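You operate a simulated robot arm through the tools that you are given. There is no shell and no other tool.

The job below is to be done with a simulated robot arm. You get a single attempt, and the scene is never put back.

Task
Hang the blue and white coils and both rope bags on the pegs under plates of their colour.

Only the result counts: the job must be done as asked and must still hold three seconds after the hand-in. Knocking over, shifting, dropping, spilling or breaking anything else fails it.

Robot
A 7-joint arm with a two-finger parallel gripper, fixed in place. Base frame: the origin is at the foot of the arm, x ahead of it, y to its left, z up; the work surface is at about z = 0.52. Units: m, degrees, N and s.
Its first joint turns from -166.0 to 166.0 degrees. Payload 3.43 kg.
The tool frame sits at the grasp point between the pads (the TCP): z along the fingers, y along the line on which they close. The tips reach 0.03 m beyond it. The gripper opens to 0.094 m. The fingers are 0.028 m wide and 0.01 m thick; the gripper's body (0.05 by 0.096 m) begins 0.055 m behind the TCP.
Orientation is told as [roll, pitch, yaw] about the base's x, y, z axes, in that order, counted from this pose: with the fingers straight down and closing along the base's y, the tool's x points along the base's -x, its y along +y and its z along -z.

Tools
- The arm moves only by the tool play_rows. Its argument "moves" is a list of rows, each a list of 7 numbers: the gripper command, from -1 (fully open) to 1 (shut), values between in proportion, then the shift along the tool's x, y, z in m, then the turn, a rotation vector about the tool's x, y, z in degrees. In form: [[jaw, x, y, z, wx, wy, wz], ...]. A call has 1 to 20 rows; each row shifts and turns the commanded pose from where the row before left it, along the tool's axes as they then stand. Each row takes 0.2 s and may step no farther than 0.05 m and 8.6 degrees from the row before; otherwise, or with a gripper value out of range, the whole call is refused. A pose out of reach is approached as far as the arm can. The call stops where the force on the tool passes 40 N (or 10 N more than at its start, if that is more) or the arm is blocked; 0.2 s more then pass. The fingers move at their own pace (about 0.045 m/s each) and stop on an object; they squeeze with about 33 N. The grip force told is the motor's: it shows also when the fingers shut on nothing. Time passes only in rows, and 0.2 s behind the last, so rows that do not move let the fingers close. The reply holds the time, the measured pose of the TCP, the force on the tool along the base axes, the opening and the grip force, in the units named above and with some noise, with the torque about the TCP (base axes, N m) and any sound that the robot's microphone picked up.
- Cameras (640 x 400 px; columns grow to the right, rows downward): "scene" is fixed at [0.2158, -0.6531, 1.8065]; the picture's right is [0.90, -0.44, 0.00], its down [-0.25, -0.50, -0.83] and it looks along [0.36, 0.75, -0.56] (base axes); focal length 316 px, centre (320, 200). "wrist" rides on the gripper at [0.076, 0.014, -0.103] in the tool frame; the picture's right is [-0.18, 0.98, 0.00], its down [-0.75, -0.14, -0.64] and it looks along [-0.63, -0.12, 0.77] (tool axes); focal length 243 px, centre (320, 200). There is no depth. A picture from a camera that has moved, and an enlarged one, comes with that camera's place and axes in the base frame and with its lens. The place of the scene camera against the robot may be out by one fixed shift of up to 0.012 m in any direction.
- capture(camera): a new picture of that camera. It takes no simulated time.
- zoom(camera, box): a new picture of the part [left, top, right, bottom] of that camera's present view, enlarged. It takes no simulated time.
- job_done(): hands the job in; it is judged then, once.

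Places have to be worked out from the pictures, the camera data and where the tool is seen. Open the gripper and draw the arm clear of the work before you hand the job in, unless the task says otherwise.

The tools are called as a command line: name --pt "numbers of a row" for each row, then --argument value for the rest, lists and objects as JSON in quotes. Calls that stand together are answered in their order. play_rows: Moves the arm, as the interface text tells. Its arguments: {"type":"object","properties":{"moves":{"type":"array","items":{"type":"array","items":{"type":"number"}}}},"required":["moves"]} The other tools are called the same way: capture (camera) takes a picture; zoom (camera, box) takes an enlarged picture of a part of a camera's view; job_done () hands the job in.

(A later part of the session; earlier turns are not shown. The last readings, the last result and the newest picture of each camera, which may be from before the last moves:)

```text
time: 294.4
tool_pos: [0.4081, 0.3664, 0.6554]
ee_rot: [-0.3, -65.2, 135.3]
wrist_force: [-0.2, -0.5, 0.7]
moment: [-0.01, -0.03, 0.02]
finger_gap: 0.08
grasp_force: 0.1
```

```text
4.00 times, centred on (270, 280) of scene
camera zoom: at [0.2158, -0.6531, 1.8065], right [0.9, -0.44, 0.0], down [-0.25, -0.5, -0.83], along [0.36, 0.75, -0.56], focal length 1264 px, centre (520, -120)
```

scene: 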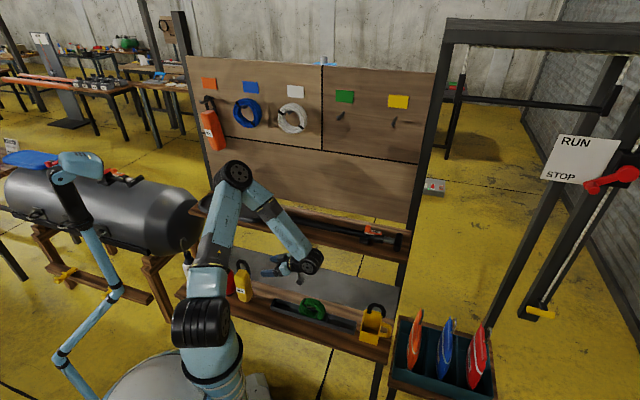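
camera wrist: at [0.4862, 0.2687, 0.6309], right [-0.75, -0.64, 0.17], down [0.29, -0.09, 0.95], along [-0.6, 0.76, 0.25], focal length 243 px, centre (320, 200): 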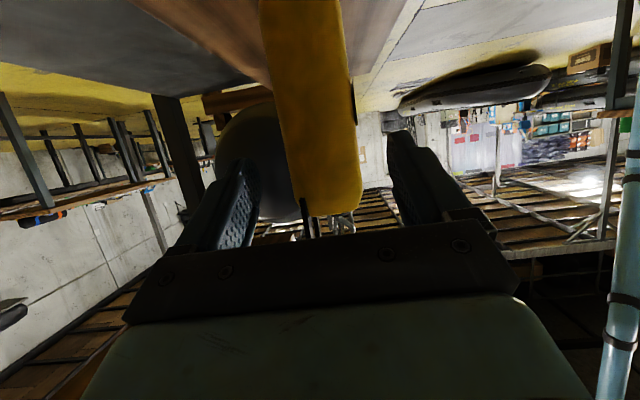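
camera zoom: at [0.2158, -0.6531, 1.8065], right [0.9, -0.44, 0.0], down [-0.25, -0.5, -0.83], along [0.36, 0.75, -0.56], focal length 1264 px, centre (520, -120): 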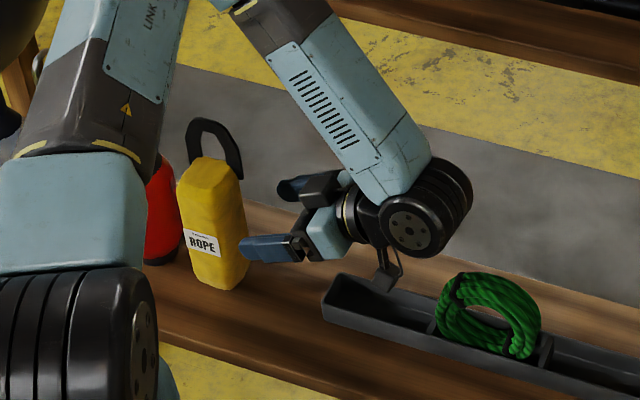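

The fingers are lined up to straddle the yellow bag front and back. I'll move in along the fingers by about 9.6 cm.

play_rows --pt "-0.702 -0.0015 0 0.024 0 0 0" --pt "-0.702 -0.0015 0 0.024 0 0 0" --pt "-0.702 -0.0015 0 0.024 0 0 0" --pt "-0.702 -0.0015 0 0.024 0 0 0" --pt "-0.702 0 0 0 0 0 0"

capture --camera "wrist"

zoom --camera "scene" --box '[190, 230, 350, 330]'

```text
time: 295.6
tool_pos: [0.3455, 0.4295, 0.6243]
ee_rot: [-0.2, -65.0, 135.3]
wrist_force: [-0.7, -0.3, 0.3]
moment: [0.03, 0.0, -0.03]
finger_gap: 0.0799
grasp_force: 0.0
```

```text
taken
camera wrist: at [0.4239, 0.3315, 0.5988], right [-0.75, -0.64, 0.17], down [0.29, -0.09, 0.95], along [-0.6, 0.76, 0.25], focal length 243 px, centre (320, 200)
```

wrist: 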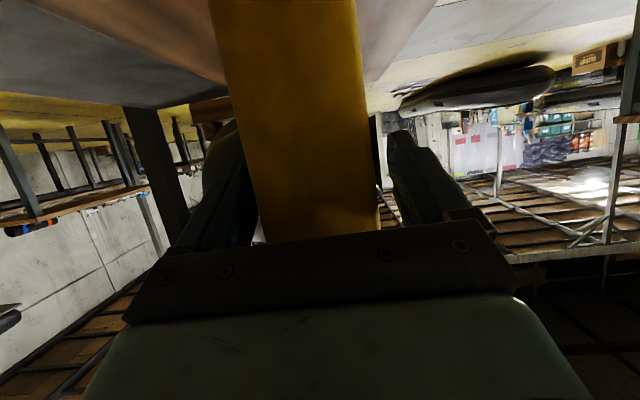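

```text
4.00 times, centred on (270, 280) of scene
camera zoom: at [0.2158, -0.6531, 1.8065], right [0.9, -0.44, 0.0], down [-0.25, -0.5, -0.83], along [0.36, 0.75, -0.56], focal length 1264 px, centre (520, -120)
```

zoom: 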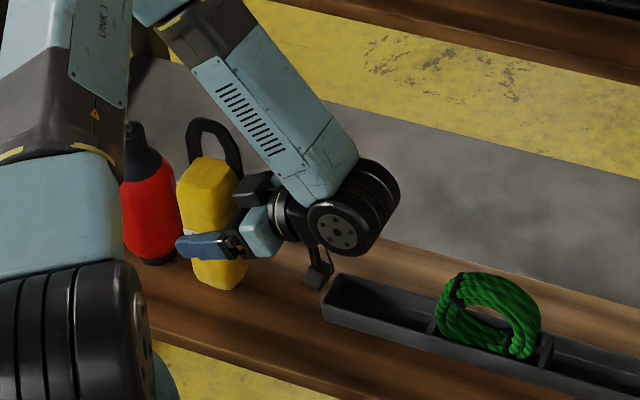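

The fingers straddle the bag with no contact. I'll close.

play_rows --pt "1 0 0 0 0 0 0" --pt "1 0 0 0 0 0 0" --pt "1 0 0 0 0 0 0" --pt "1 0 0 0 0 0 0"

```text
time: 296.6
tool_pos: [0.3461, 0.4299, 0.6245]
ee_rot: [-0.2, -65.2, 135.2]
wrist_force: [2.7, 2.0, 2.1]
moment: [0.13, -0.01, -0.06]
finger_gap: 0.0625
grasp_force: 33.3
```

Firm grip at 62 mm. I'll lift 3.5 cm and check.

play_rows --pt "1 -0.0091 0 -0.0042 0 0 0" --pt "1 -0.0113 0 -0.0053 0 0 0" --pt "1 -0.0113 0 -0.0053 0 0 0" --pt "1 0 0 0 0 0 0"

zoom --camera "scene" --box '[190, 230, 350, 330]'

```text
time: 297.6
tool_pos: [0.3447, 0.4285, 0.6592]
ee_rot: [-0.2, -65.0, 135.4]
wrist_force: [-0.2, -0.8, -3.3]
moment: [-0.04, 0.0, -0.01]
finger_gap: 0.0626
grasp_force: 32.6
```

```text
4.00 times, centred on (270, 280) of scene
camera zoom: at [0.2158, -0.6531, 1.8065], right [0.9, -0.44, 0.0], down [-0.25, -0.5, -0.83], along [0.36, 0.75, -0.56], focal length 1264 px, centre (520, -120)
```

zoom: 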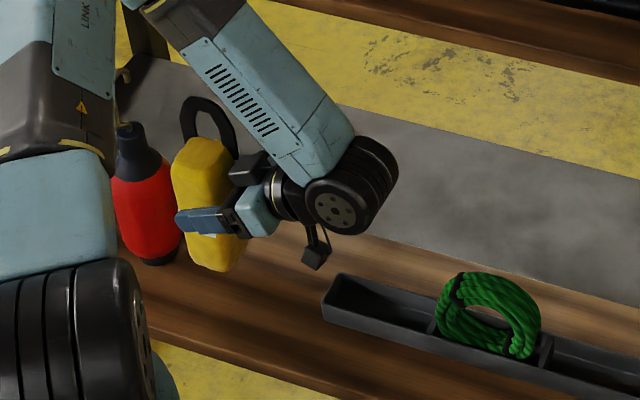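

Clean lift, with the bottle undisturbed. I'll move the bag back 7.7 cm in depth, then right to u≈0.11 behind the tray.

play_rows --pt "1 0 -0.0257 0 0 0 0" --pt "1 0 -0.0257 0 0 0 0" --pt "1 0 -0.0256 0 0 0 0" --pt "1 0.018 0 -0.0385 0 0 0" --pt "1 0.018 0 -0.0385 0 0 0" --pt "1 0.018 0 -0.0385 0 0 0" --pt "1 0.018 0 -0.0385 0 0 0" --pt "1 0 0 0 0 0 0"

zoom --camera "scene" --box '[210, 230, 370, 330]'

capture --camera "wrist"

```text
time: 299.4
tool_pos: [0.5214, 0.3628, 0.6596]
ee_rot: [-0.2, -65.2, 135.3]
wrist_force: [-0.6, 0.4, -3.3]
moment: [-0.02, -0.02, 0.01]
finger_gap: 0.0622
grasp_force: 32.5
```

```text
4.00 times, centred on (290, 280) of scene
camera zoom: at [0.2158, -0.6531, 1.8065], right [0.9, -0.44, 0.0], down [-0.25, -0.5, -0.83], along [0.36, 0.75, -0.56], focal length 1264 px, centre (440, -120)
```

zoom: 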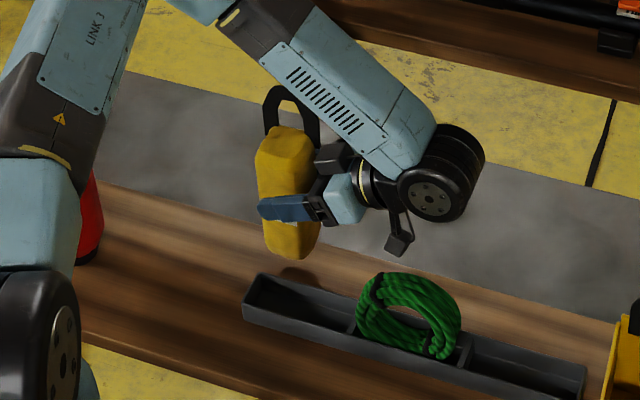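

```text
taken
camera wrist: at [0.5986, 0.2651, 0.6346], right [-0.75, -0.64, 0.17], down [0.29, -0.09, 0.95], along [-0.6, 0.76, 0.25], focal length 243 px, centre (320, 200)
```

wrist: 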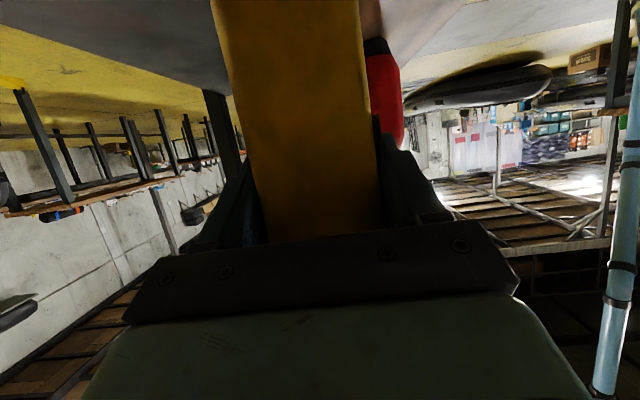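

Positioned. I'll lower it onto the shelf.

play_rows --pt "1 0.0136 0 0.0063 0 0 0" --pt "1 0.0136 0 0.0063 0 0 0" --pt "1 0.0027 0 0.0013 0 0 0" --pt "1 0.0018 0 0.0008 0 0 0" --pt "1 0 0 0 0 0 0"

```text
time: 300.6
tool_pos: [0.5213, 0.3632, 0.625]
ee_rot: [-0.1, -65.1, 135.4]
wrist_force: [0.2, -0.6, -3.4]
moment: [0.0, -0.03, 0.0]
finger_gap: 0.0621
grasp_force: 33.3
```

play_rows --pt "1 0.0018 0 0.0008 0 0 0" --pt "1 0.0018 0 0.0008 0 0 0" --pt "1 0 0 0 0 0 0"

```text
time: 301.2
tool_pos: [0.5228, 0.3634, 0.6239]
ee_rot: [-0.4, -65.3, 135.5]
wrist_force: [-3.5, -2.3, 7.1]
moment: [-0.16, 0.04, -0.04]
finger_gap: 0.0623
grasp_force: 32.9
stopped in row 3: the force on the tool passed its limit at 43 N (the readings are from after the stop); the commanded pose is now the measured one
```

The bag is on the shelf (brief contact force). I'll open the fingers to release.

play_rows --pt "0 0 0 0 0 0 0" --pt "-0.5 0 0 0 0 0 0" --pt "-0.75 0 0 0 0 0 0" --pt "-0.75 0 0 0 0 0 0" --pt "-0.75 0 0 0 0 0 0"

zoom --camera "scene" --box '[210, 230, 370, 330]'

capture --camera "wrist"

```text
time: 302.4
tool_pos: [0.523, 0.3635, 0.624]
ee_rot: [-0.5, -65.2, 135.6]
wrist_force: [0.1, 0.4, 0.3]
moment: [0.02, 0.02, 0.01]
finger_gap: 0.0824
grasp_force: 0.1
```

```text
4.00 times, centred on (290, 280) of scene
camera zoom: at [0.2158, -0.6531, 1.8065], right [0.9, -0.44, 0.0], down [-0.25, -0.5, -0.83], along [0.36, 0.75, -0.56], focal length 1264 px, centre (440, -120)
```

zoom: 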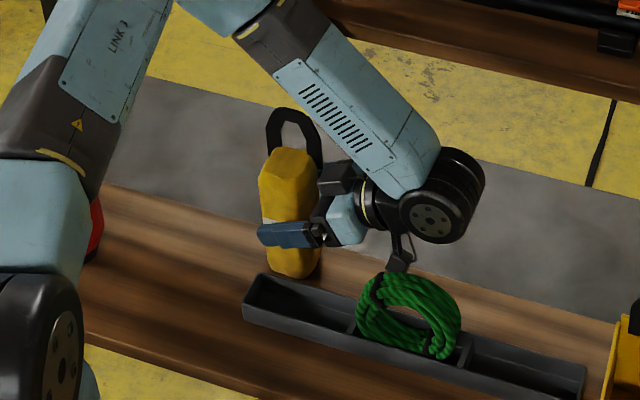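

```text
taken
camera wrist: at [0.6002, 0.2662, 0.5979], right [-0.75, -0.64, 0.16], down [0.29, -0.09, 0.95], along [-0.6, 0.76, 0.25], focal length 243 px, centre (320, 200)
```

wrist: 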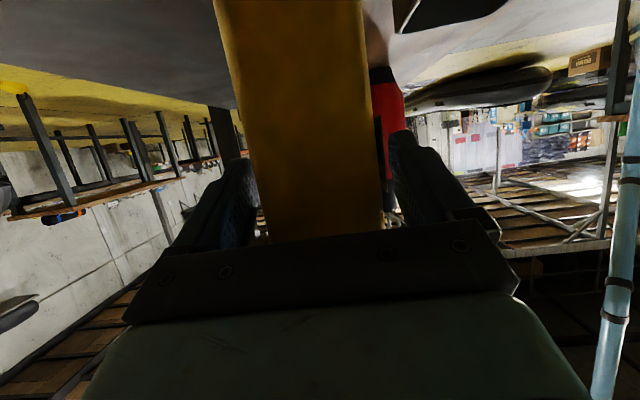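

The yellow bag stands at the new spot. I'll back out along the fingers to the right, then rise.

play_rows --pt "-0.75 0 0 -0.028 0 0 0" --pt "-0.75 0 0 -0.028 0 0 0" --pt "-0.75 0 0 -0.028 0 0 0" --pt "-0.75 0 0 -0.028 0 0 0" --pt "-1 -0.0378 0 -0.0176 0 0 0" --pt "-1 -0.0378 0 -0.0176 0 0 0" --pt "-1 -0.0378 0 -0.0176 0 0 0" --pt "-1 -0.0378 0 -0.0176 0 0 0" --pt "-1 -0.0378 0 -0.0176 0 0 0" --pt "-1 -0.0378 0 -0.0176 0 0 0" --pt "-1 0 0 0 0 0 0"

capture --camera "scene"

zoom --camera "scene" --box '[210, 230, 370, 330]'

```text
time: 304.2
tool_pos: [0.5931, 0.2922, 0.8138]
ee_rot: [2.4, -64.8, 133.0]
wrist_force: [6.9, 1.2, -23.6]
moment: [-0.12, 2.15, 0.05]
finger_gap: 0.0937
grasp_force: 0.1
stopped in row 8: the force on the tool passed its limit at 102 N (the readings are from after the stop); the commanded pose is now the measured one
```

```text
taken
```

scene: 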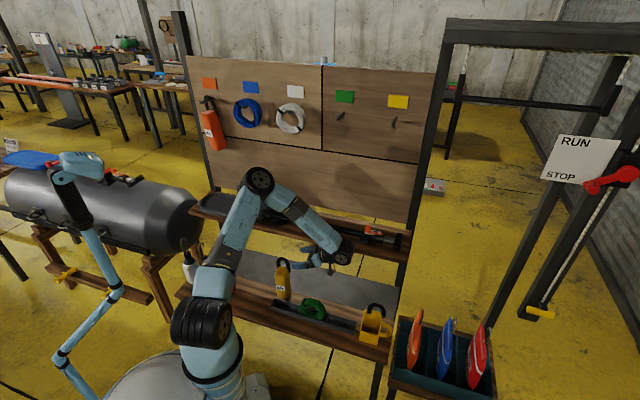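

```text
4.00 times, centred on (290, 280) of scene
camera zoom: at [0.2158, -0.6531, 1.8065], right [0.9, -0.44, 0.0], down [-0.25, -0.5, -0.83], along [0.36, 0.75, -0.56], focal length 1264 px, centre (440, -120)
```

zoom: 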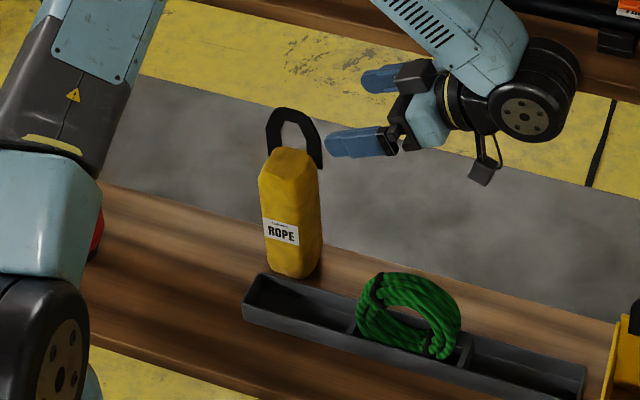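

I hit the underside of the paddle shelf while rising: a mistake, I should have pulled forward first. I'll lower slightly, move away from the rack, and then check the paddle.

play_rows --pt "-0.75 0.0136 0 0.0063 0 0 0" --pt "-0.75 0 0.02 0 0 0 0" --pt "-0.75 0 0.03 0 0 0 0" --pt "-0.75 0 0.04 0 0 0 0" --pt "-0.75 0 0.04 0 0 0 0" --pt "-0.75 0 0 0 0 0 0"

zoom --camera "scene" --box '[180, 180, 420, 330]'

zoom --camera "scene" --box '[330, 200, 426, 260]'

```text
time: 305.6
tool_pos: [0.5007, 0.198, 0.8]
ee_rot: [1.7, -64.7, 133.5]
wrist_force: [-1.1, -0.1, -0.7]
moment: [0.04, -0.02, 0.01]
finger_gap: 0.082
grasp_force: 0.0
```

```text
2.67 times, centred on (300, 255) of scene
camera zoom: at [0.2158, -0.6531, 1.8065], right [0.9, -0.44, 0.0], down [-0.25, -0.5, -0.83], along [0.36, 0.75, -0.56], focal length 842 px, centre (373, 53)
```

zoom: 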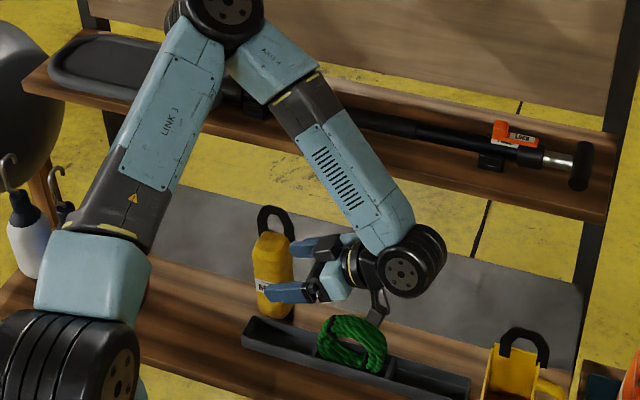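

```text
6.67 times, centred on (378, 230) of scene
camera zoom: at [0.2158, -0.6531, 1.8065], right [0.9, -0.44, 0.0], down [-0.25, -0.5, -0.83], along [0.36, 0.75, -0.56], focal length 2106 px, centre (-67, 0)
```

zoom: 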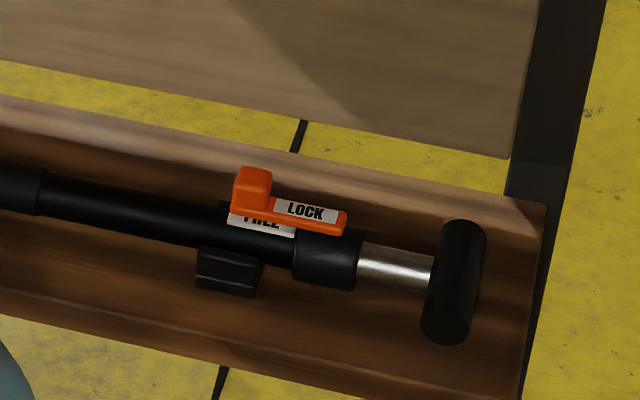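

The paddle, lock and handle are exactly where they were. I'll rise here (clear of the shelf), untilt and turn back to yaw 45°.

play_rows --pt "-1 -0.0378 0 -0.0176 0 0 0" --pt "-1 -0.0378 0 -0.0176 0 0 0" --pt "-1 -0.0378 0 -0.0176 0 0 0" --pt "-1 -0.0378 0 -0.0176 0 0 0" --pt "-1 -0.0378 0 -0.0176 0 0 0" --pt "-1 -0.0378 0 -0.0176 0 0 0" --pt "-1 0 0 0 0.8 8 0" --pt "-1 0 0 0 0.9 8 0" --pt "-1 0 0 0 0 8 0" --pt "-1 0 0 0 0 8 0" --pt "-1 0 0 0 0 8 0" --pt "-1 0 0 0 0 8 0" --pt "-1 0 0 0 0 8 0" --pt "-1 0 0 0 0 8.2 0" --pt "-1 0 0 0 0 0 0"

play_rows --pt "-1 0 0 0 0 0 8" --pt "-1 0 0 0 0 0 8" --pt "-1 0 0 0 0 0 8" --pt "-1 0 0 0 0 0 8" --pt "-1 0 0 0 0 0 8" --pt "-1 0 0 0 0 0 8" --pt "-1 0 0 0 0 0 8" --pt "-1 0 0 0 0 0 8" --pt "-1 0 0 0 0 0 8" --pt "-1 0 0 0 0 0 8" --pt "-1 0 0 0 0 0 8.5" --pt "-1 0 0 0 0 0 0"

capture --camera "scene"

```text
time: 308.8
tool_pos: [0.5028, 0.2027, 1.0537]
ee_rot: [-0.2, -0.7, 133.6]
wrist_force: [0.0, -0.9, -0.5]
moment: [-0.01, 0.01, 0.01]
finger_gap: 0.0939
grasp_force: 0.0
```

```text
time: 311.4
tool_pos: [0.5016, 0.2018, 1.0522]
ee_rot: [0.7, -0.1, 45.0]
wrist_force: [0.9, -0.6, 0.2]
moment: [-0.01, 0.03, -0.01]
finger_gap: 0.0943
grasp_force: 0.1
```

```text
taken
```

scene: 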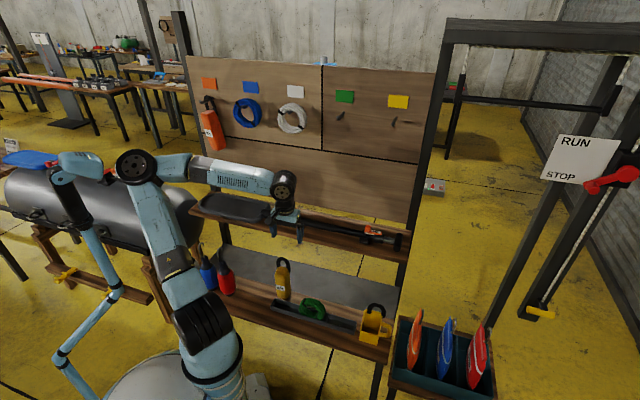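

Everything hung is still in place and the yellow bag stands well. I'll move to just in front of it (n≈0.575, u≈0.106) with the tool vertical, and look.

play_rows --pt "-0.489 -0.0157 0.0208 0.03 0 0 0" --pt "-0.489 -0.0157 0.0208 0.03 0 0 0" --pt "-0.489 -0.0157 0.0208 0.03 0 0 0" --pt "-0.489 -0.0157 0.0208 0.03 0 0 0" --pt "-0.489 -0.0157 0.0208 0.03 0.7 0 0" --pt "-0.489 0 0 0 0 0 0"

capture --camera "wrist"

capture --camera "scene"

```text
time: 312.8
tool_pos: [0.4833, 0.3346, 0.9038]
ee_rot: [-0.1, -0.2, 45.2]
wrist_force: [-0.2, 0.1, -0.4]
moment: [0.04, 0.01, -0.02]
finger_gap: 0.0697
grasp_force: 0.3
```

```text
taken
camera wrist: at [0.4185, 0.2905, 1.0065], right [-0.57, 0.82, 0.0], down [0.63, 0.43, 0.65], along [0.53, 0.37, -0.76], focal length 243 px, centre (320, 200)
```

wrist: 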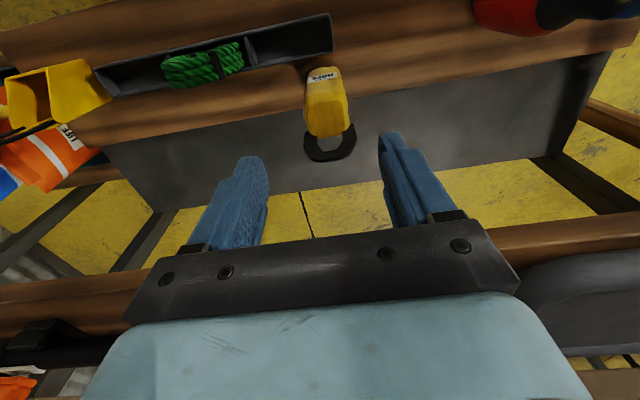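

```text
taken
```

scene: 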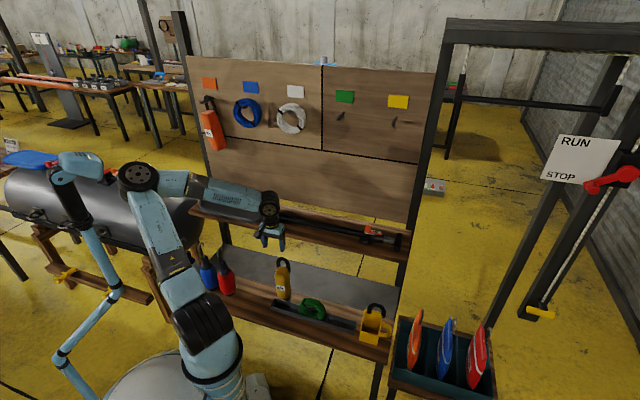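

zoom --camera "wrist" --box '[260, 50, 420, 170]'

```text
3.33 times, centred on (340, 110) of wrist
camera zoom: at [0.4185, 0.2905, 1.0065], right [-0.57, 0.82, 0.0], down [0.63, 0.43, 0.65], along [0.53, 0.37, -0.76], focal length 809 px, centre (253, 500)
```

zoom: 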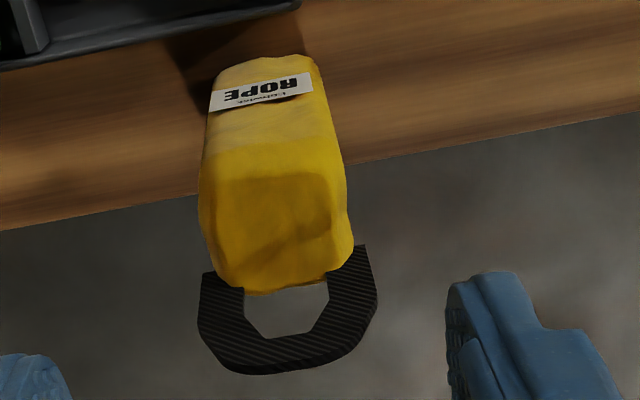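

The bag is centred at u≈0.1035, n≈0.623, square to the tool. I'll descend just in front of it, tilt 20° and check before moving in.

play_rows --pt "-0.489 0.006 0.0017 0.0426 0 0 0" --pt "-0.489 0 0 0.0426 0 0 0" --pt "-0.489 0 0 0.0426 0 0 0" --pt "-0.489 0 0 0.0426 0 0 0" --pt "-0.489 0 0 0.0426 0 0 0" --pt "-0.489 0 0 0.0426 0 0 0" --pt "-0.489 0 0 0 0 0 0"

capture --camera "wrist"

zoom --camera "scene" --box '[210, 220, 370, 320]'

```text
time: 314.4
tool_pos: [0.4801, 0.3296, 0.6457]
ee_rot: [0.0, -0.3, 45.1]
wrist_force: [0.1, 0.6, 0.4]
moment: [0.0, -0.02, 0.01]
finger_gap: 0.0698
grasp_force: 0.0
```

```text
taken
camera wrist: at [0.415, 0.2865, 0.7487], right [-0.57, 0.82, 0.0], down [0.63, 0.43, 0.65], along [0.53, 0.37, -0.76], focal length 243 px, centre (320, 200)
```

wrist: 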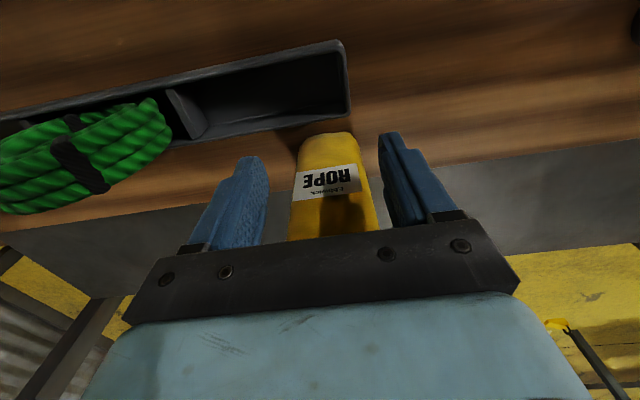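

```text
4.00 times, centred on (290, 270) of scene
camera zoom: at [0.2158, -0.6531, 1.8065], right [0.9, -0.44, 0.0], down [-0.25, -0.5, -0.83], along [0.36, 0.75, -0.56], focal length 1264 px, centre (440, -80)
```

zoom: 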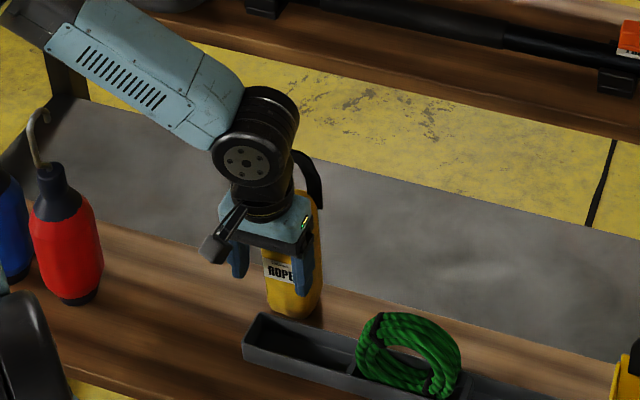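

The fingers straddle the bag; it's slightly off centre, so I'll shift 3 mm left, tilt 20°, and move in 3 cm.

play_rows --pt "-0.489 0 0.003 0 0 -6.67 0" --pt "-0.489 0 0 0 0 -6.67 0" --pt "-0.489 0 0 0 0 -6.67 0" --pt "-0.489 -0.0141 0 0.0051 0 0 0" --pt "-0.489 -0.0141 0 0.0051 0 0 0" --pt "-0.489 0 0 0 0 0 0"

capture --camera "wrist"

zoom --camera "scene" --box '[210, 220, 370, 320]'

```text
time: 315.8
tool_pos: [0.4975, 0.354, 0.6485]
ee_rot: [0.0, -20.3, 45.2]
wrist_force: [-0.1, -0.1, -0.5]
moment: [0.01, -0.01, 0.03]
finger_gap: 0.0703
grasp_force: 0.2
```

```text
taken
camera wrist: at [0.4103, 0.2887, 0.7196], right [-0.57, 0.82, 0.06], down [0.44, 0.24, 0.86], along [0.69, 0.52, -0.5], focal length 243 px, centre (320, 200)
```

wrist: 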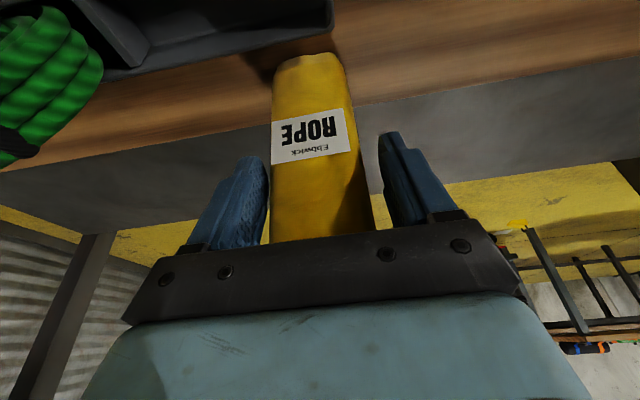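

```text
4.00 times, centred on (290, 270) of scene
camera zoom: at [0.2158, -0.6531, 1.8065], right [0.9, -0.44, 0.0], down [-0.25, -0.5, -0.83], along [0.36, 0.75, -0.56], focal length 1264 px, centre (440, -80)
```

zoom: 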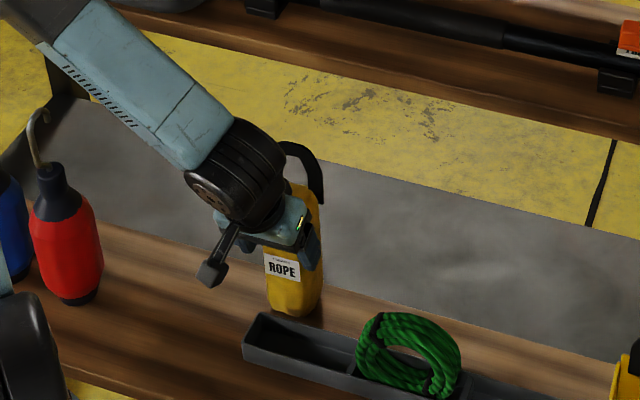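

In position without contact. I'll increase the tilt to 50° while easing slightly deeper and lower, as with the orange bag.

play_rows --pt "-0.489 -0.002 0 0.004 0 -5 0" --pt "-0.489 -0.002 0 0.004 0 -5 0" --pt "-0.489 -0.001 0 0.004 0 -5 0" --pt "-0.489 0 0 0.004 0 -5 0" --pt "-0.489 0 0 0.002 0 -5 0" --pt "-0.489 0 0 0.001 0 -4.7 0" --pt "-0.489 0 0 0 0 0 0"

capture --camera "wrist"

zoom --camera "scene" --box '[210, 220, 370, 320]'

```text
time: 317.4
tool_pos: [0.507, 0.3644, 0.635]
ee_rot: [-0.1, -49.9, 45.2]
wrist_force: [0.0, -0.3, 0.3]
moment: [-0.04, 0.01, -0.02]
finger_gap: 0.0699
grasp_force: 0.2
```

```text
taken
camera wrist: at [0.4061, 0.284, 0.6433], right [-0.61, 0.78, 0.14], down [0.09, -0.1, 0.99], along [0.78, 0.62, -0.01], focal length 243 px, centre (320, 200)
```

wrist: 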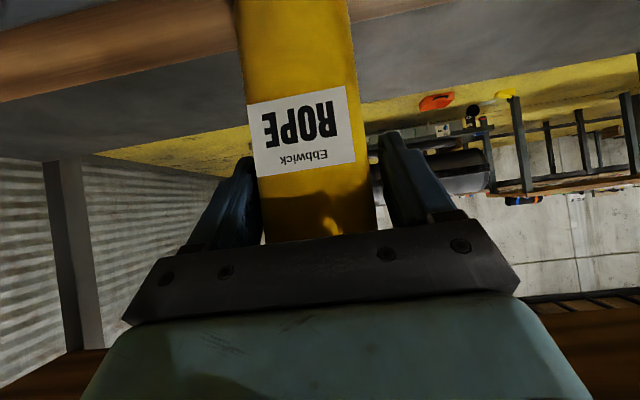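

```text
4.00 times, centred on (290, 270) of scene
camera zoom: at [0.2158, -0.6531, 1.8065], right [0.9, -0.44, 0.0], down [-0.25, -0.5, -0.83], along [0.36, 0.75, -0.56], focal length 1264 px, centre (440, -80)
```

zoom: 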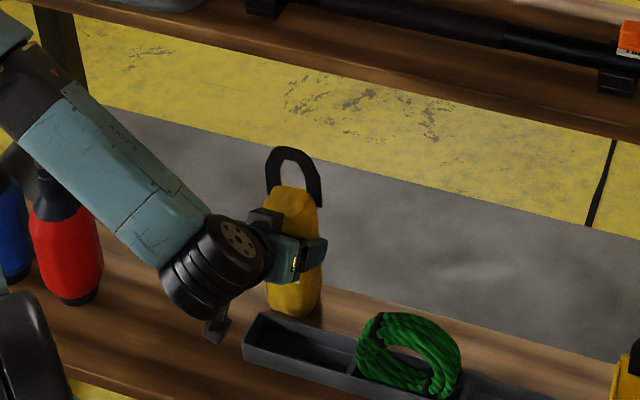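

Ready. I'll close on the yellow bag.

play_rows --pt "1 0 0 0 0 0 0" --pt "1 0 0 0 0 0 0" --pt "1 0 0 0 0 0 0" --pt "1 0 0 0 0 0 0"

```text
time: 318.4
tool_pos: [0.5069, 0.3641, 0.6354]
ee_rot: [-0.1, -50.0, 45.1]
wrist_force: [2.2, -2.6, 1.5]
moment: [-0.05, -0.17, -0.09]
finger_gap: 0.0621
grasp_force: 33.2
```

Gripped (62 mm). I'll lift 2.5 cm, then slide right behind the tray and coil while rising gradually.

play_rows --pt "1 -0.0077 0 -0.0064 0 0 0" --pt "1 -0.0115 0 -0.0096 0 0 0" --pt "1 0 0 0 0 0 0" --pt "1 -0.0005 -0.03 -0.0025 0 0 0" --pt "1 -0.0005 -0.035 -0.0025 0 0 0" --pt "1 -0.0005 -0.035 -0.0025 0 0 0" --pt "1 0 0 0 0 0 0"

zoom --camera "scene" --box '[210, 220, 370, 320]'

```text
time: 320.0
tool_pos: [0.5746, 0.2883, 0.666]
ee_rot: [-0.1, -49.9, 45.2]
wrist_force: [-0.4, 0.0, -2.4]
moment: [-0.07, 0.04, -0.02]
finger_gap: 0.0623
grasp_force: 32.8
```

```text
4.00 times, centred on (290, 270) of scene
camera zoom: at [0.2158, -0.6531, 1.8065], right [0.9, -0.44, 0.0], down [-0.25, -0.5, -0.83], along [0.36, 0.75, -0.56], focal length 1264 px, centre (440, -80)
```

zoom: 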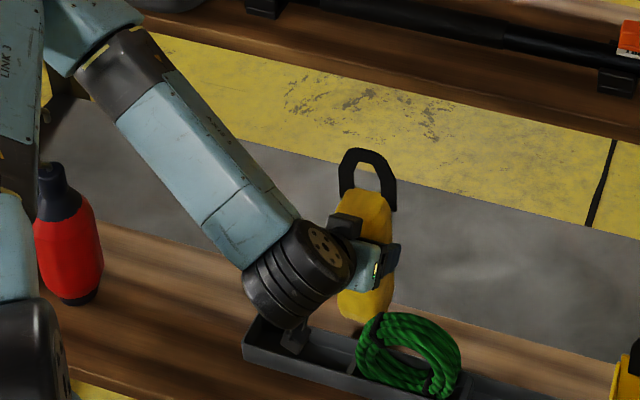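

Clear. I'll continue right while rising over the green coil's height.

play_rows --pt "1 -0.0092 -0.03 -0.0077 0 0 0" --pt "1 -0.0092 -0.038 -0.0077 0 0 0" --pt "1 -0.0092 -0.042 -0.0077 0 0 0" --pt "1 -0.0092 -0.042 -0.0077 0 0 0" --pt "1 0 0 0 0 0 0"

capture --camera "scene"

zoom --camera "scene" --box '[240, 220, 400, 320]'

```text
time: 321.2
tool_pos: [0.6829, 0.1824, 0.7135]
ee_rot: [-0.1, -50.0, 45.2]
wrist_force: [-0.4, -0.5, -2.8]
moment: [-0.06, 0.04, 0.02]
finger_gap: 0.0623
grasp_force: 32.4
```

```text
taken
```

scene: 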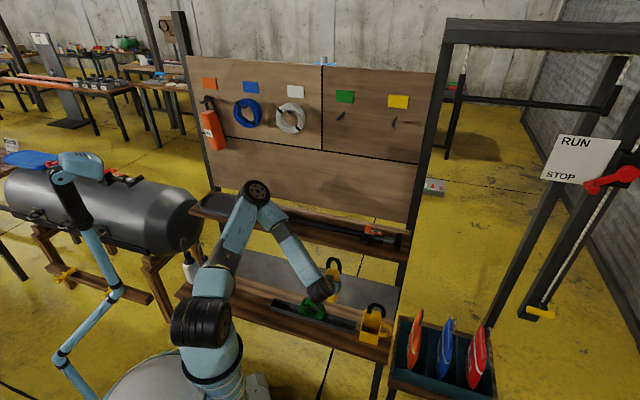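

```text
4.00 times, centred on (320, 270) of scene
camera zoom: at [0.2158, -0.6531, 1.8065], right [0.9, -0.44, 0.0], down [-0.25, -0.5, -0.83], along [0.36, 0.75, -0.56], focal length 1264 px, centre (320, -80)
```

zoom: 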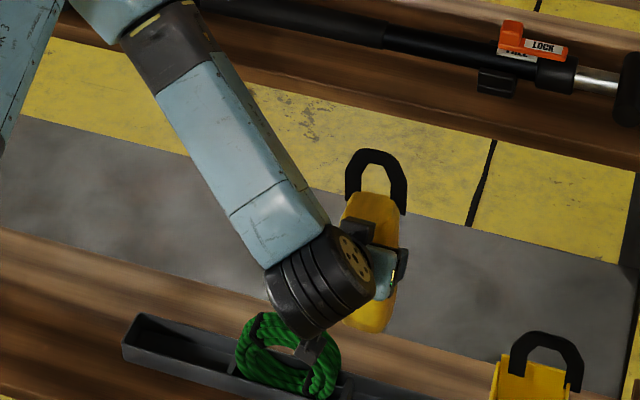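

I'll pull back 2 cm from the shelf edge and rise straight up.

play_rows --pt "1 0.0129 0 -0.0153 0 0 0" --pt "1 -0.0329 0 -0.0276 0 0 0" --pt "1 -0.0329 0 -0.0276 0 0 0" --pt "1 -0.0329 0 -0.0276 0 0 0" --pt "1 -0.0329 0 -0.0276 0 0 0" --pt "1 -0.0329 0 -0.0276 0 0 0" --pt "1 -0.0329 0 -0.0276 0 0 0" --pt "1 -0.0329 0 -0.0276 0 0 0" --pt "1 0 0 0 0 0 0"

capture --camera "scene"

```text
time: 323.2
tool_pos: [0.6703, 0.1692, 1.0146]
ee_rot: [-0.1, -49.8, 45.2]
wrist_force: [-0.6, 1.1, -3.4]
moment: [-0.05, 0.03, 0.02]
finger_gap: 0.0625
grasp_force: 33.3
```

```text
taken
```

scene: 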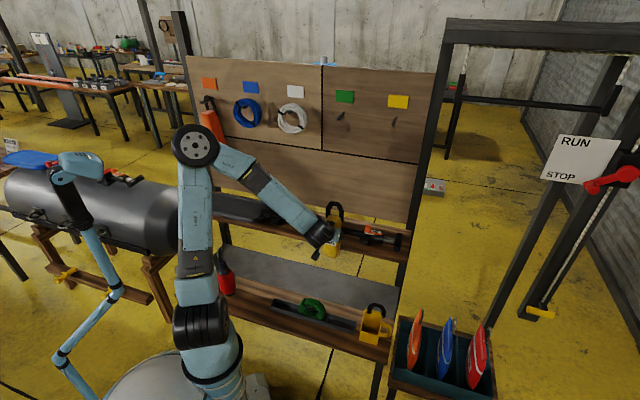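

Rising well with no limits. I'll continue up to hanging height and right to the yellow peg's line (u≈0.505).

play_rows --pt "1 -0.0287 -0.0188 -0.0241 0 0 0" --pt "1 -0.0287 -0.0188 -0.0241 0 0 0" --pt "1 -0.0287 -0.0188 -0.0241 0 0 0" --pt "1 -0.0287 -0.0188 -0.0241 0 0 0" --pt "1 -0.0287 -0.0188 -0.0241 0 0 0" --pt "1 -0.0287 -0.0188 -0.0241 0 0 0" --pt "1 -0.0287 -0.0188 -0.0241 0 0 0" --pt "1 -0.0287 -0.0188 -0.0241 0 0 0" --pt "1 0 0 0 0 0 0"

capture --camera "scene"

capture --camera "wrist"

```text
time: 325.2
tool_pos: [0.7759, 0.0652, 1.3146]
ee_rot: [-0.1, -49.9, 45.2]
wrist_force: [-0.5, -0.1, -3.6]
moment: [0.0, 0.01, 0.01]
finger_gap: 0.0622
grasp_force: 32.5
```

```text
taken
```

scene: 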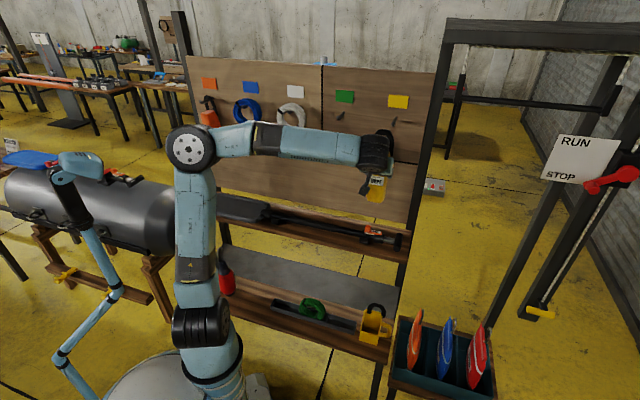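

```text
taken
camera wrist: at [0.6743, -0.0155, 1.3227], right [-0.61, 0.78, 0.14], down [0.1, -0.1, 0.99], along [0.78, 0.62, -0.01], focal length 243 px, centre (320, 200)
```

wrist: 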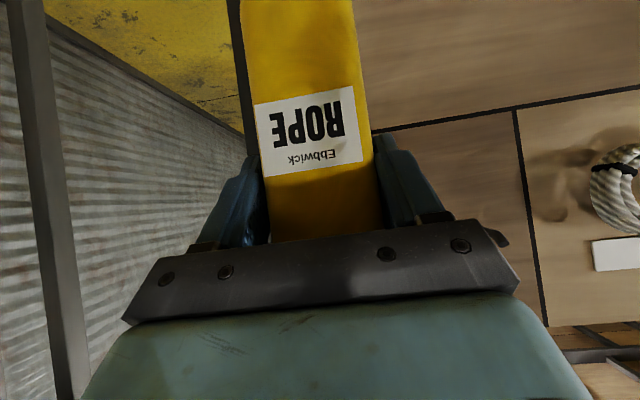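

At the standoff: n=0.595, u=0.5025, z=1.315. From the scene camera, the yellow peg is at u≈0.510. I'll correct sideways and approach to just short of the tip.

play_rows --pt "1 -0.0225 -0.0045 0.0268 0 0 0" --pt "1 -0.0225 0 0.0268 0 0 0" --pt "1 -0.0225 0 0.0268 0 0 0" --pt "1 -0.0225 0 0.0268 0 0 0" --pt "1 0 0 0 0 0 0"

zoom --camera "scene" --box '[360, 90, 440, 140]'

zoom --camera "scene" --box '[376, 105, 408, 125]'

```text
time: 326.4
tool_pos: [0.877, 0.1603, 1.3163]
ee_rot: [0.0, -49.8, 45.2]
wrist_force: [-0.7, -0.5, -2.6]
moment: [-0.03, 0.03, 0.01]
finger_gap: 0.0622
grasp_force: 33.2
```

```text
8.00 times, centred on (400, 115) of scene
camera zoom: at [0.2158, -0.6531, 1.8065], right [0.9, -0.44, 0.0], down [-0.25, -0.5, -0.83], along [0.36, 0.75, -0.56], focal length 2527 px, centre (-320, 880)
```

zoom: 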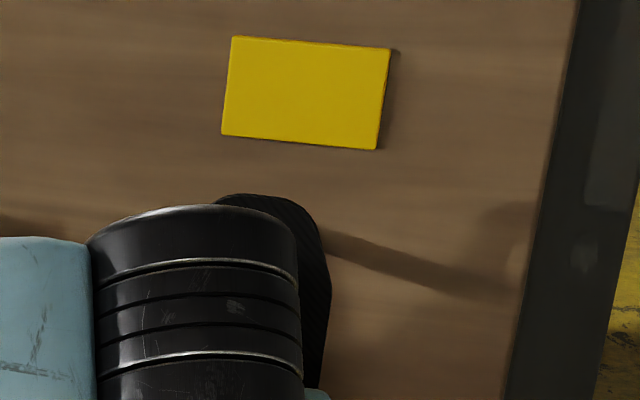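

```text
16.00 times, centred on (392, 115) of scene
camera zoom: at [0.2158, -0.6531, 1.8065], right [0.9, -0.44, 0.0], down [-0.25, -0.5, -0.83], along [0.36, 0.75, -0.56], focal length 5054 px, centre (-832, 1560)
```

zoom: 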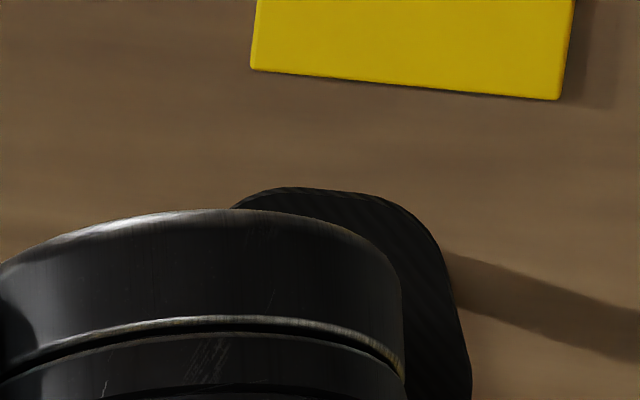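

The wrist hides the peg tip here, but comparing the loop's visible edge with the known tip position, alignment is within about 2 mm. I'll advance 5 cm in 1 cm steps with force monitoring.

play_rows --pt "1 -0.0043 0 0.0098 0 0 0" --pt "1 -0.0066 0 0.0079 0 0 0" --pt "1 -0.0066 0 0.0079 0 0 0" --pt "1 0 0 0 0 0 0"

zoom --camera "scene" --box '[360, 90, 440, 140]'

```text
time: 327.4
tool_pos: [0.8967, 0.181, 1.3111]
ee_rot: [-0.1, -49.9, 45.2]
wrist_force: [-0.2, -0.2, -3.1]
moment: [-0.03, 0.04, -0.01]
finger_gap: 0.062
grasp_force: 32.8
```

```text
8.00 times, centred on (400, 115) of scene
camera zoom: at [0.2158, -0.6531, 1.8065], right [0.9, -0.44, 0.0], down [-0.25, -0.5, -0.83], along [0.36, 0.75, -0.56], focal length 2527 px, centre (-320, 880)
```

zoom: 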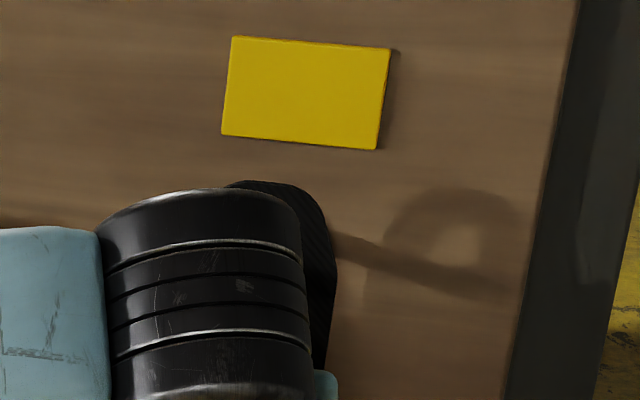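

No contact. I'll continue the last 2 cm.

play_rows --pt "1 -0.0064 0 0.0077 0 0 0" --pt "1 -0.0064 0 0.0077 0 0 0" --pt "1 0 0 0 0 0 0"

zoom --camera "scene" --box '[360, 90, 440, 140]'

capture --camera "scene"

```text
time: 328.2
tool_pos: [0.9141, 0.1943, 1.3116]
ee_rot: [-0.1, -50.0, 45.1]
wrist_force: [-0.6, 0.6, -3.3]
moment: [-0.04, 0.05, 0.02]
finger_gap: 0.0623
grasp_force: 32.6
```

```text
8.00 times, centred on (400, 115) of scene
camera zoom: at [0.2158, -0.6531, 1.8065], right [0.9, -0.44, 0.0], down [-0.25, -0.5, -0.83], along [0.36, 0.75, -0.56], focal length 2527 px, centre (-320, 880)
```

zoom: 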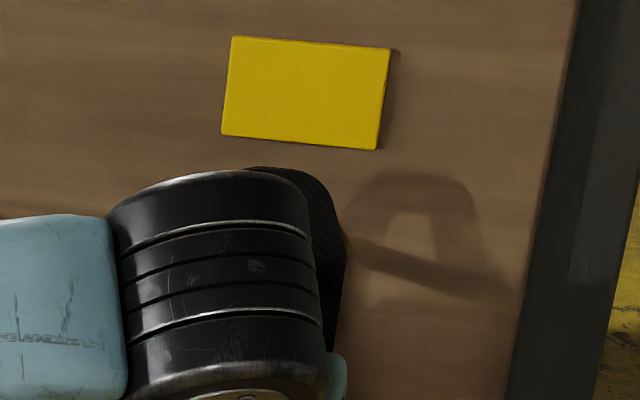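

```text
taken
```

scene: 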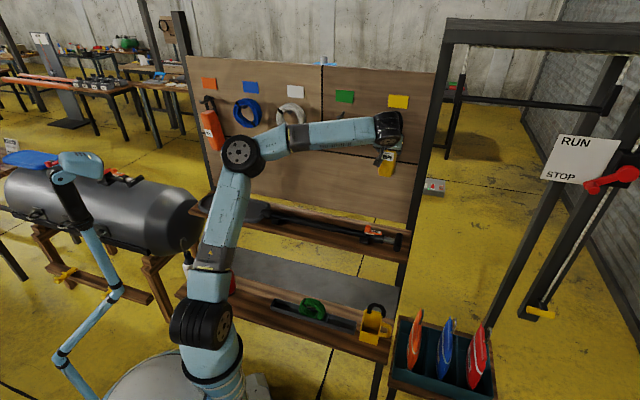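

No contact, and the visible loop edge matches the prediction within 1–2 mm. I'll lower slowly; if the peg is inside, the loop should touch at about z=1.294.

play_rows --pt "1 0.0031 0 0.0026 0 0 0" --pt "1 0.0031 0 0.0026 0 0 0" --pt "1 0.0031 0 0.0026 0 0 0" --pt "1 0 0 0 0 0 0"

```text
time: 329.2
tool_pos: [0.9139, 0.1943, 1.2995]
ee_rot: [-0.2, -49.9, 45.2]
wrist_force: [0.9, -0.4, -3.4]
moment: [-0.06, 0.03, 0.03]
finger_gap: 0.0621
grasp_force: 33.0
```

play_rows --pt "1 0.0015 0 0.0013 0 0 0" --pt "1 0.0015 0 0.0013 0 0 0" --pt "1 0 0 0 0 0 0"

zoom --camera "scene" --box '[360, 90, 440, 140]'

```text
time: 330.0
tool_pos: [0.9137, 0.1946, 1.2958]
ee_rot: [-0.1, -49.9, 45.3]
wrist_force: [0.7, 0.5, -2.6]
moment: [-0.02, 0.04, -0.01]
finger_gap: 0.0622
grasp_force: 32.8
```

```text
8.00 times, centred on (400, 115) of scene
camera zoom: at [0.2158, -0.6531, 1.8065], right [0.9, -0.44, 0.0], down [-0.25, -0.5, -0.83], along [0.36, 0.75, -0.56], focal length 2527 px, centre (-320, 880)
```

zoom: 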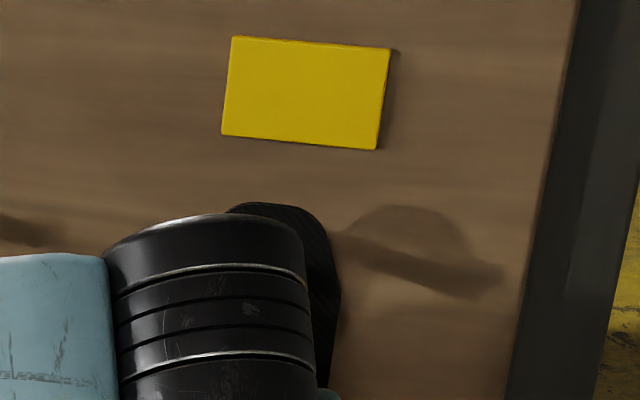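

The shadow shows the arch closing down onto the peg, as expected when it is threaded. I'll lower a few more millimetres until the force changes.

play_rows --pt "1 0.0012 0 0.001 0 0 0" --pt "1 0.0012 0 0.001 0 0 0" --pt "1 0 0 0 0 0 0"

```text
time: 330.8
tool_pos: [0.9133, 0.1957, 1.293]
ee_rot: [-0.1, -49.9, 45.1]
wrist_force: [0.0, 0.8, -3.3]
moment: [-0.08, 0.02, -0.01]
finger_gap: 0.0622
grasp_force: 32.3
```

play_rows --pt "1 0.0012 0 0.001 0 0 0" --pt "1 0.0012 0 0.001 0 0 0" --pt "1 0 0 0 0 0 0"

```text
time: 331.6
tool_pos: [0.9145, 0.1956, 1.2877]
ee_rot: [-0.1, -49.9, 45.2]
wrist_force: [-0.1, -0.1, -2.6]
moment: [0.0, -0.02, 0.01]
finger_gap: 0.0623
grasp_force: 33.1
```

play_rows --pt "1 0.0015 0 0.0013 0 0 0" --pt "1 0.0015 0 0.0013 0 0 0" --pt "1 0 0 0 0 0 0"

zoom --camera "scene" --box '[360, 90, 440, 140]'

```text
time: 332.4
tool_pos: [0.9124, 0.1969, 1.2868]
ee_rot: [-0.2, -50.1, 45.2]
wrist_force: [9.8, 2.7, 18.3]
moment: [0.11, 0.61, -0.15]
finger_gap: 0.0621
grasp_force: 32.6
```

```text
8.00 times, centred on (400, 115) of scene
camera zoom: at [0.2158, -0.6531, 1.8065], right [0.9, -0.44, 0.0], down [-0.25, -0.5, -0.83], along [0.36, 0.75, -0.56], focal length 2527 px, centre (-320, 880)
```

zoom: 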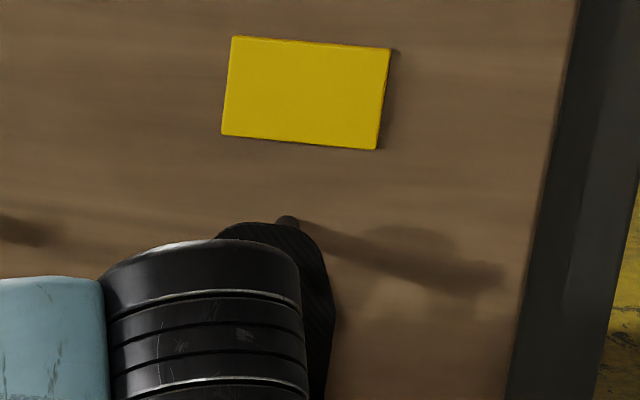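

The arch now rests on the peg (upward force). I'll ease 1 mm of preload and open the gripper slowly.

play_rows --pt "1 -0.0008 0 -0.0006 0 0 0" --pt "0.2 0 0 0 0 0 0" --pt "-0.2 0 0 0 0 0 0" --pt "-0.6 0 0 0 0 0 0" --pt "-1 0 0 0 0 0 0" --pt "-1 0 0 0 0 0 0" --pt "-1 0 0 0 0 0 0"

zoom --camera "scene" --box '[350, 90, 446, 160]'

capture --camera "wrist"

```text
time: 334.0
tool_pos: [0.9132, 0.1955, 1.2856]
ee_rot: [-0.2, -49.8, 45.2]
wrist_force: [0.3, 0.0, -1.3]
moment: [-0.02, -0.01, 0.02]
finger_gap: 0.0941
grasp_force: 0.1
```

```text
5.71 times, centred on (398, 125) of scene
camera zoom: at [0.2158, -0.6531, 1.8065], right [0.9, -0.44, 0.0], down [-0.25, -0.5, -0.83], along [0.36, 0.75, -0.56], focal length 1805 px, centre (-126, 629)
```

zoom: 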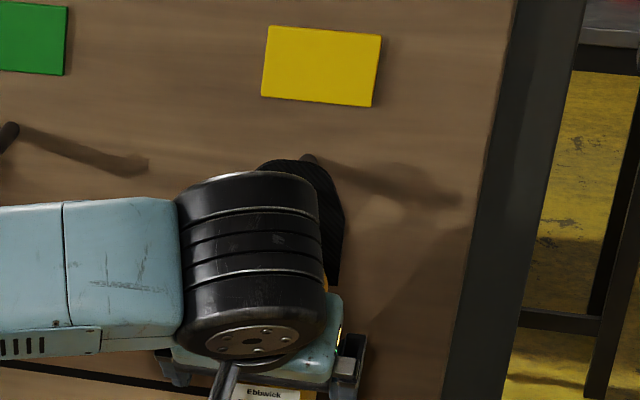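

```text
taken
camera wrist: at [0.8118, 0.116, 1.2944], right [-0.61, 0.78, 0.14], down [0.09, -0.1, 0.99], along [0.78, 0.62, -0.01], focal length 243 px, centre (320, 200)
```

wrist: 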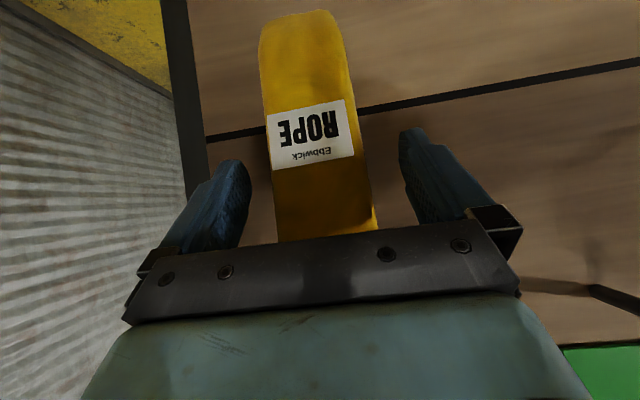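

The yellow bag hangs on its own between the open fingers. I'll back straight away from the board.

play_rows --pt "-1 0.0064 0 -0.0077 0 0 0" --pt "-1 0.0129 0 -0.0153 0 0 0" --pt "-1 0.0193 0 -0.023 0 0 0" --pt "-1 0.0193 0 -0.023 0 0 0" --pt "-1 0.0193 0 -0.023 0 0 0" --pt "-1 0.0193 0 -0.023 0 0 0" --pt "-1 0 0 0 0 0 0"

capture --camera "wrist"

capture --camera "scene"

```text
time: 335.6
tool_pos: [0.8051, 0.088, 1.2844]
ee_rot: [-0.1, -49.9, 45.1]
wrist_force: [-0.5, -0.7, -0.3]
moment: [0.0, 0.02, 0.03]
finger_gap: 0.094
grasp_force: 0.0
```

```text
taken
camera wrist: at [0.705, 0.0085, 1.2942], right [-0.61, 0.78, 0.14], down [0.09, -0.1, 0.99], along [0.78, 0.62, -0.01], focal length 243 px, centre (320, 200)
```

wrist: 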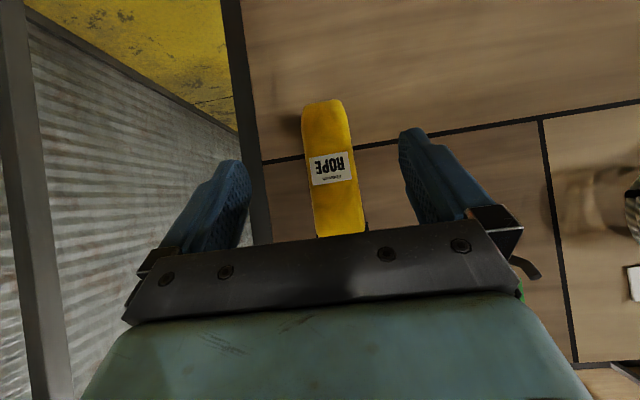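

```text
taken
```

scene: 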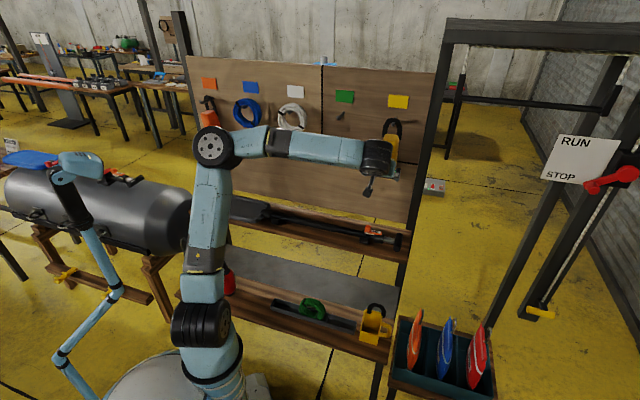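

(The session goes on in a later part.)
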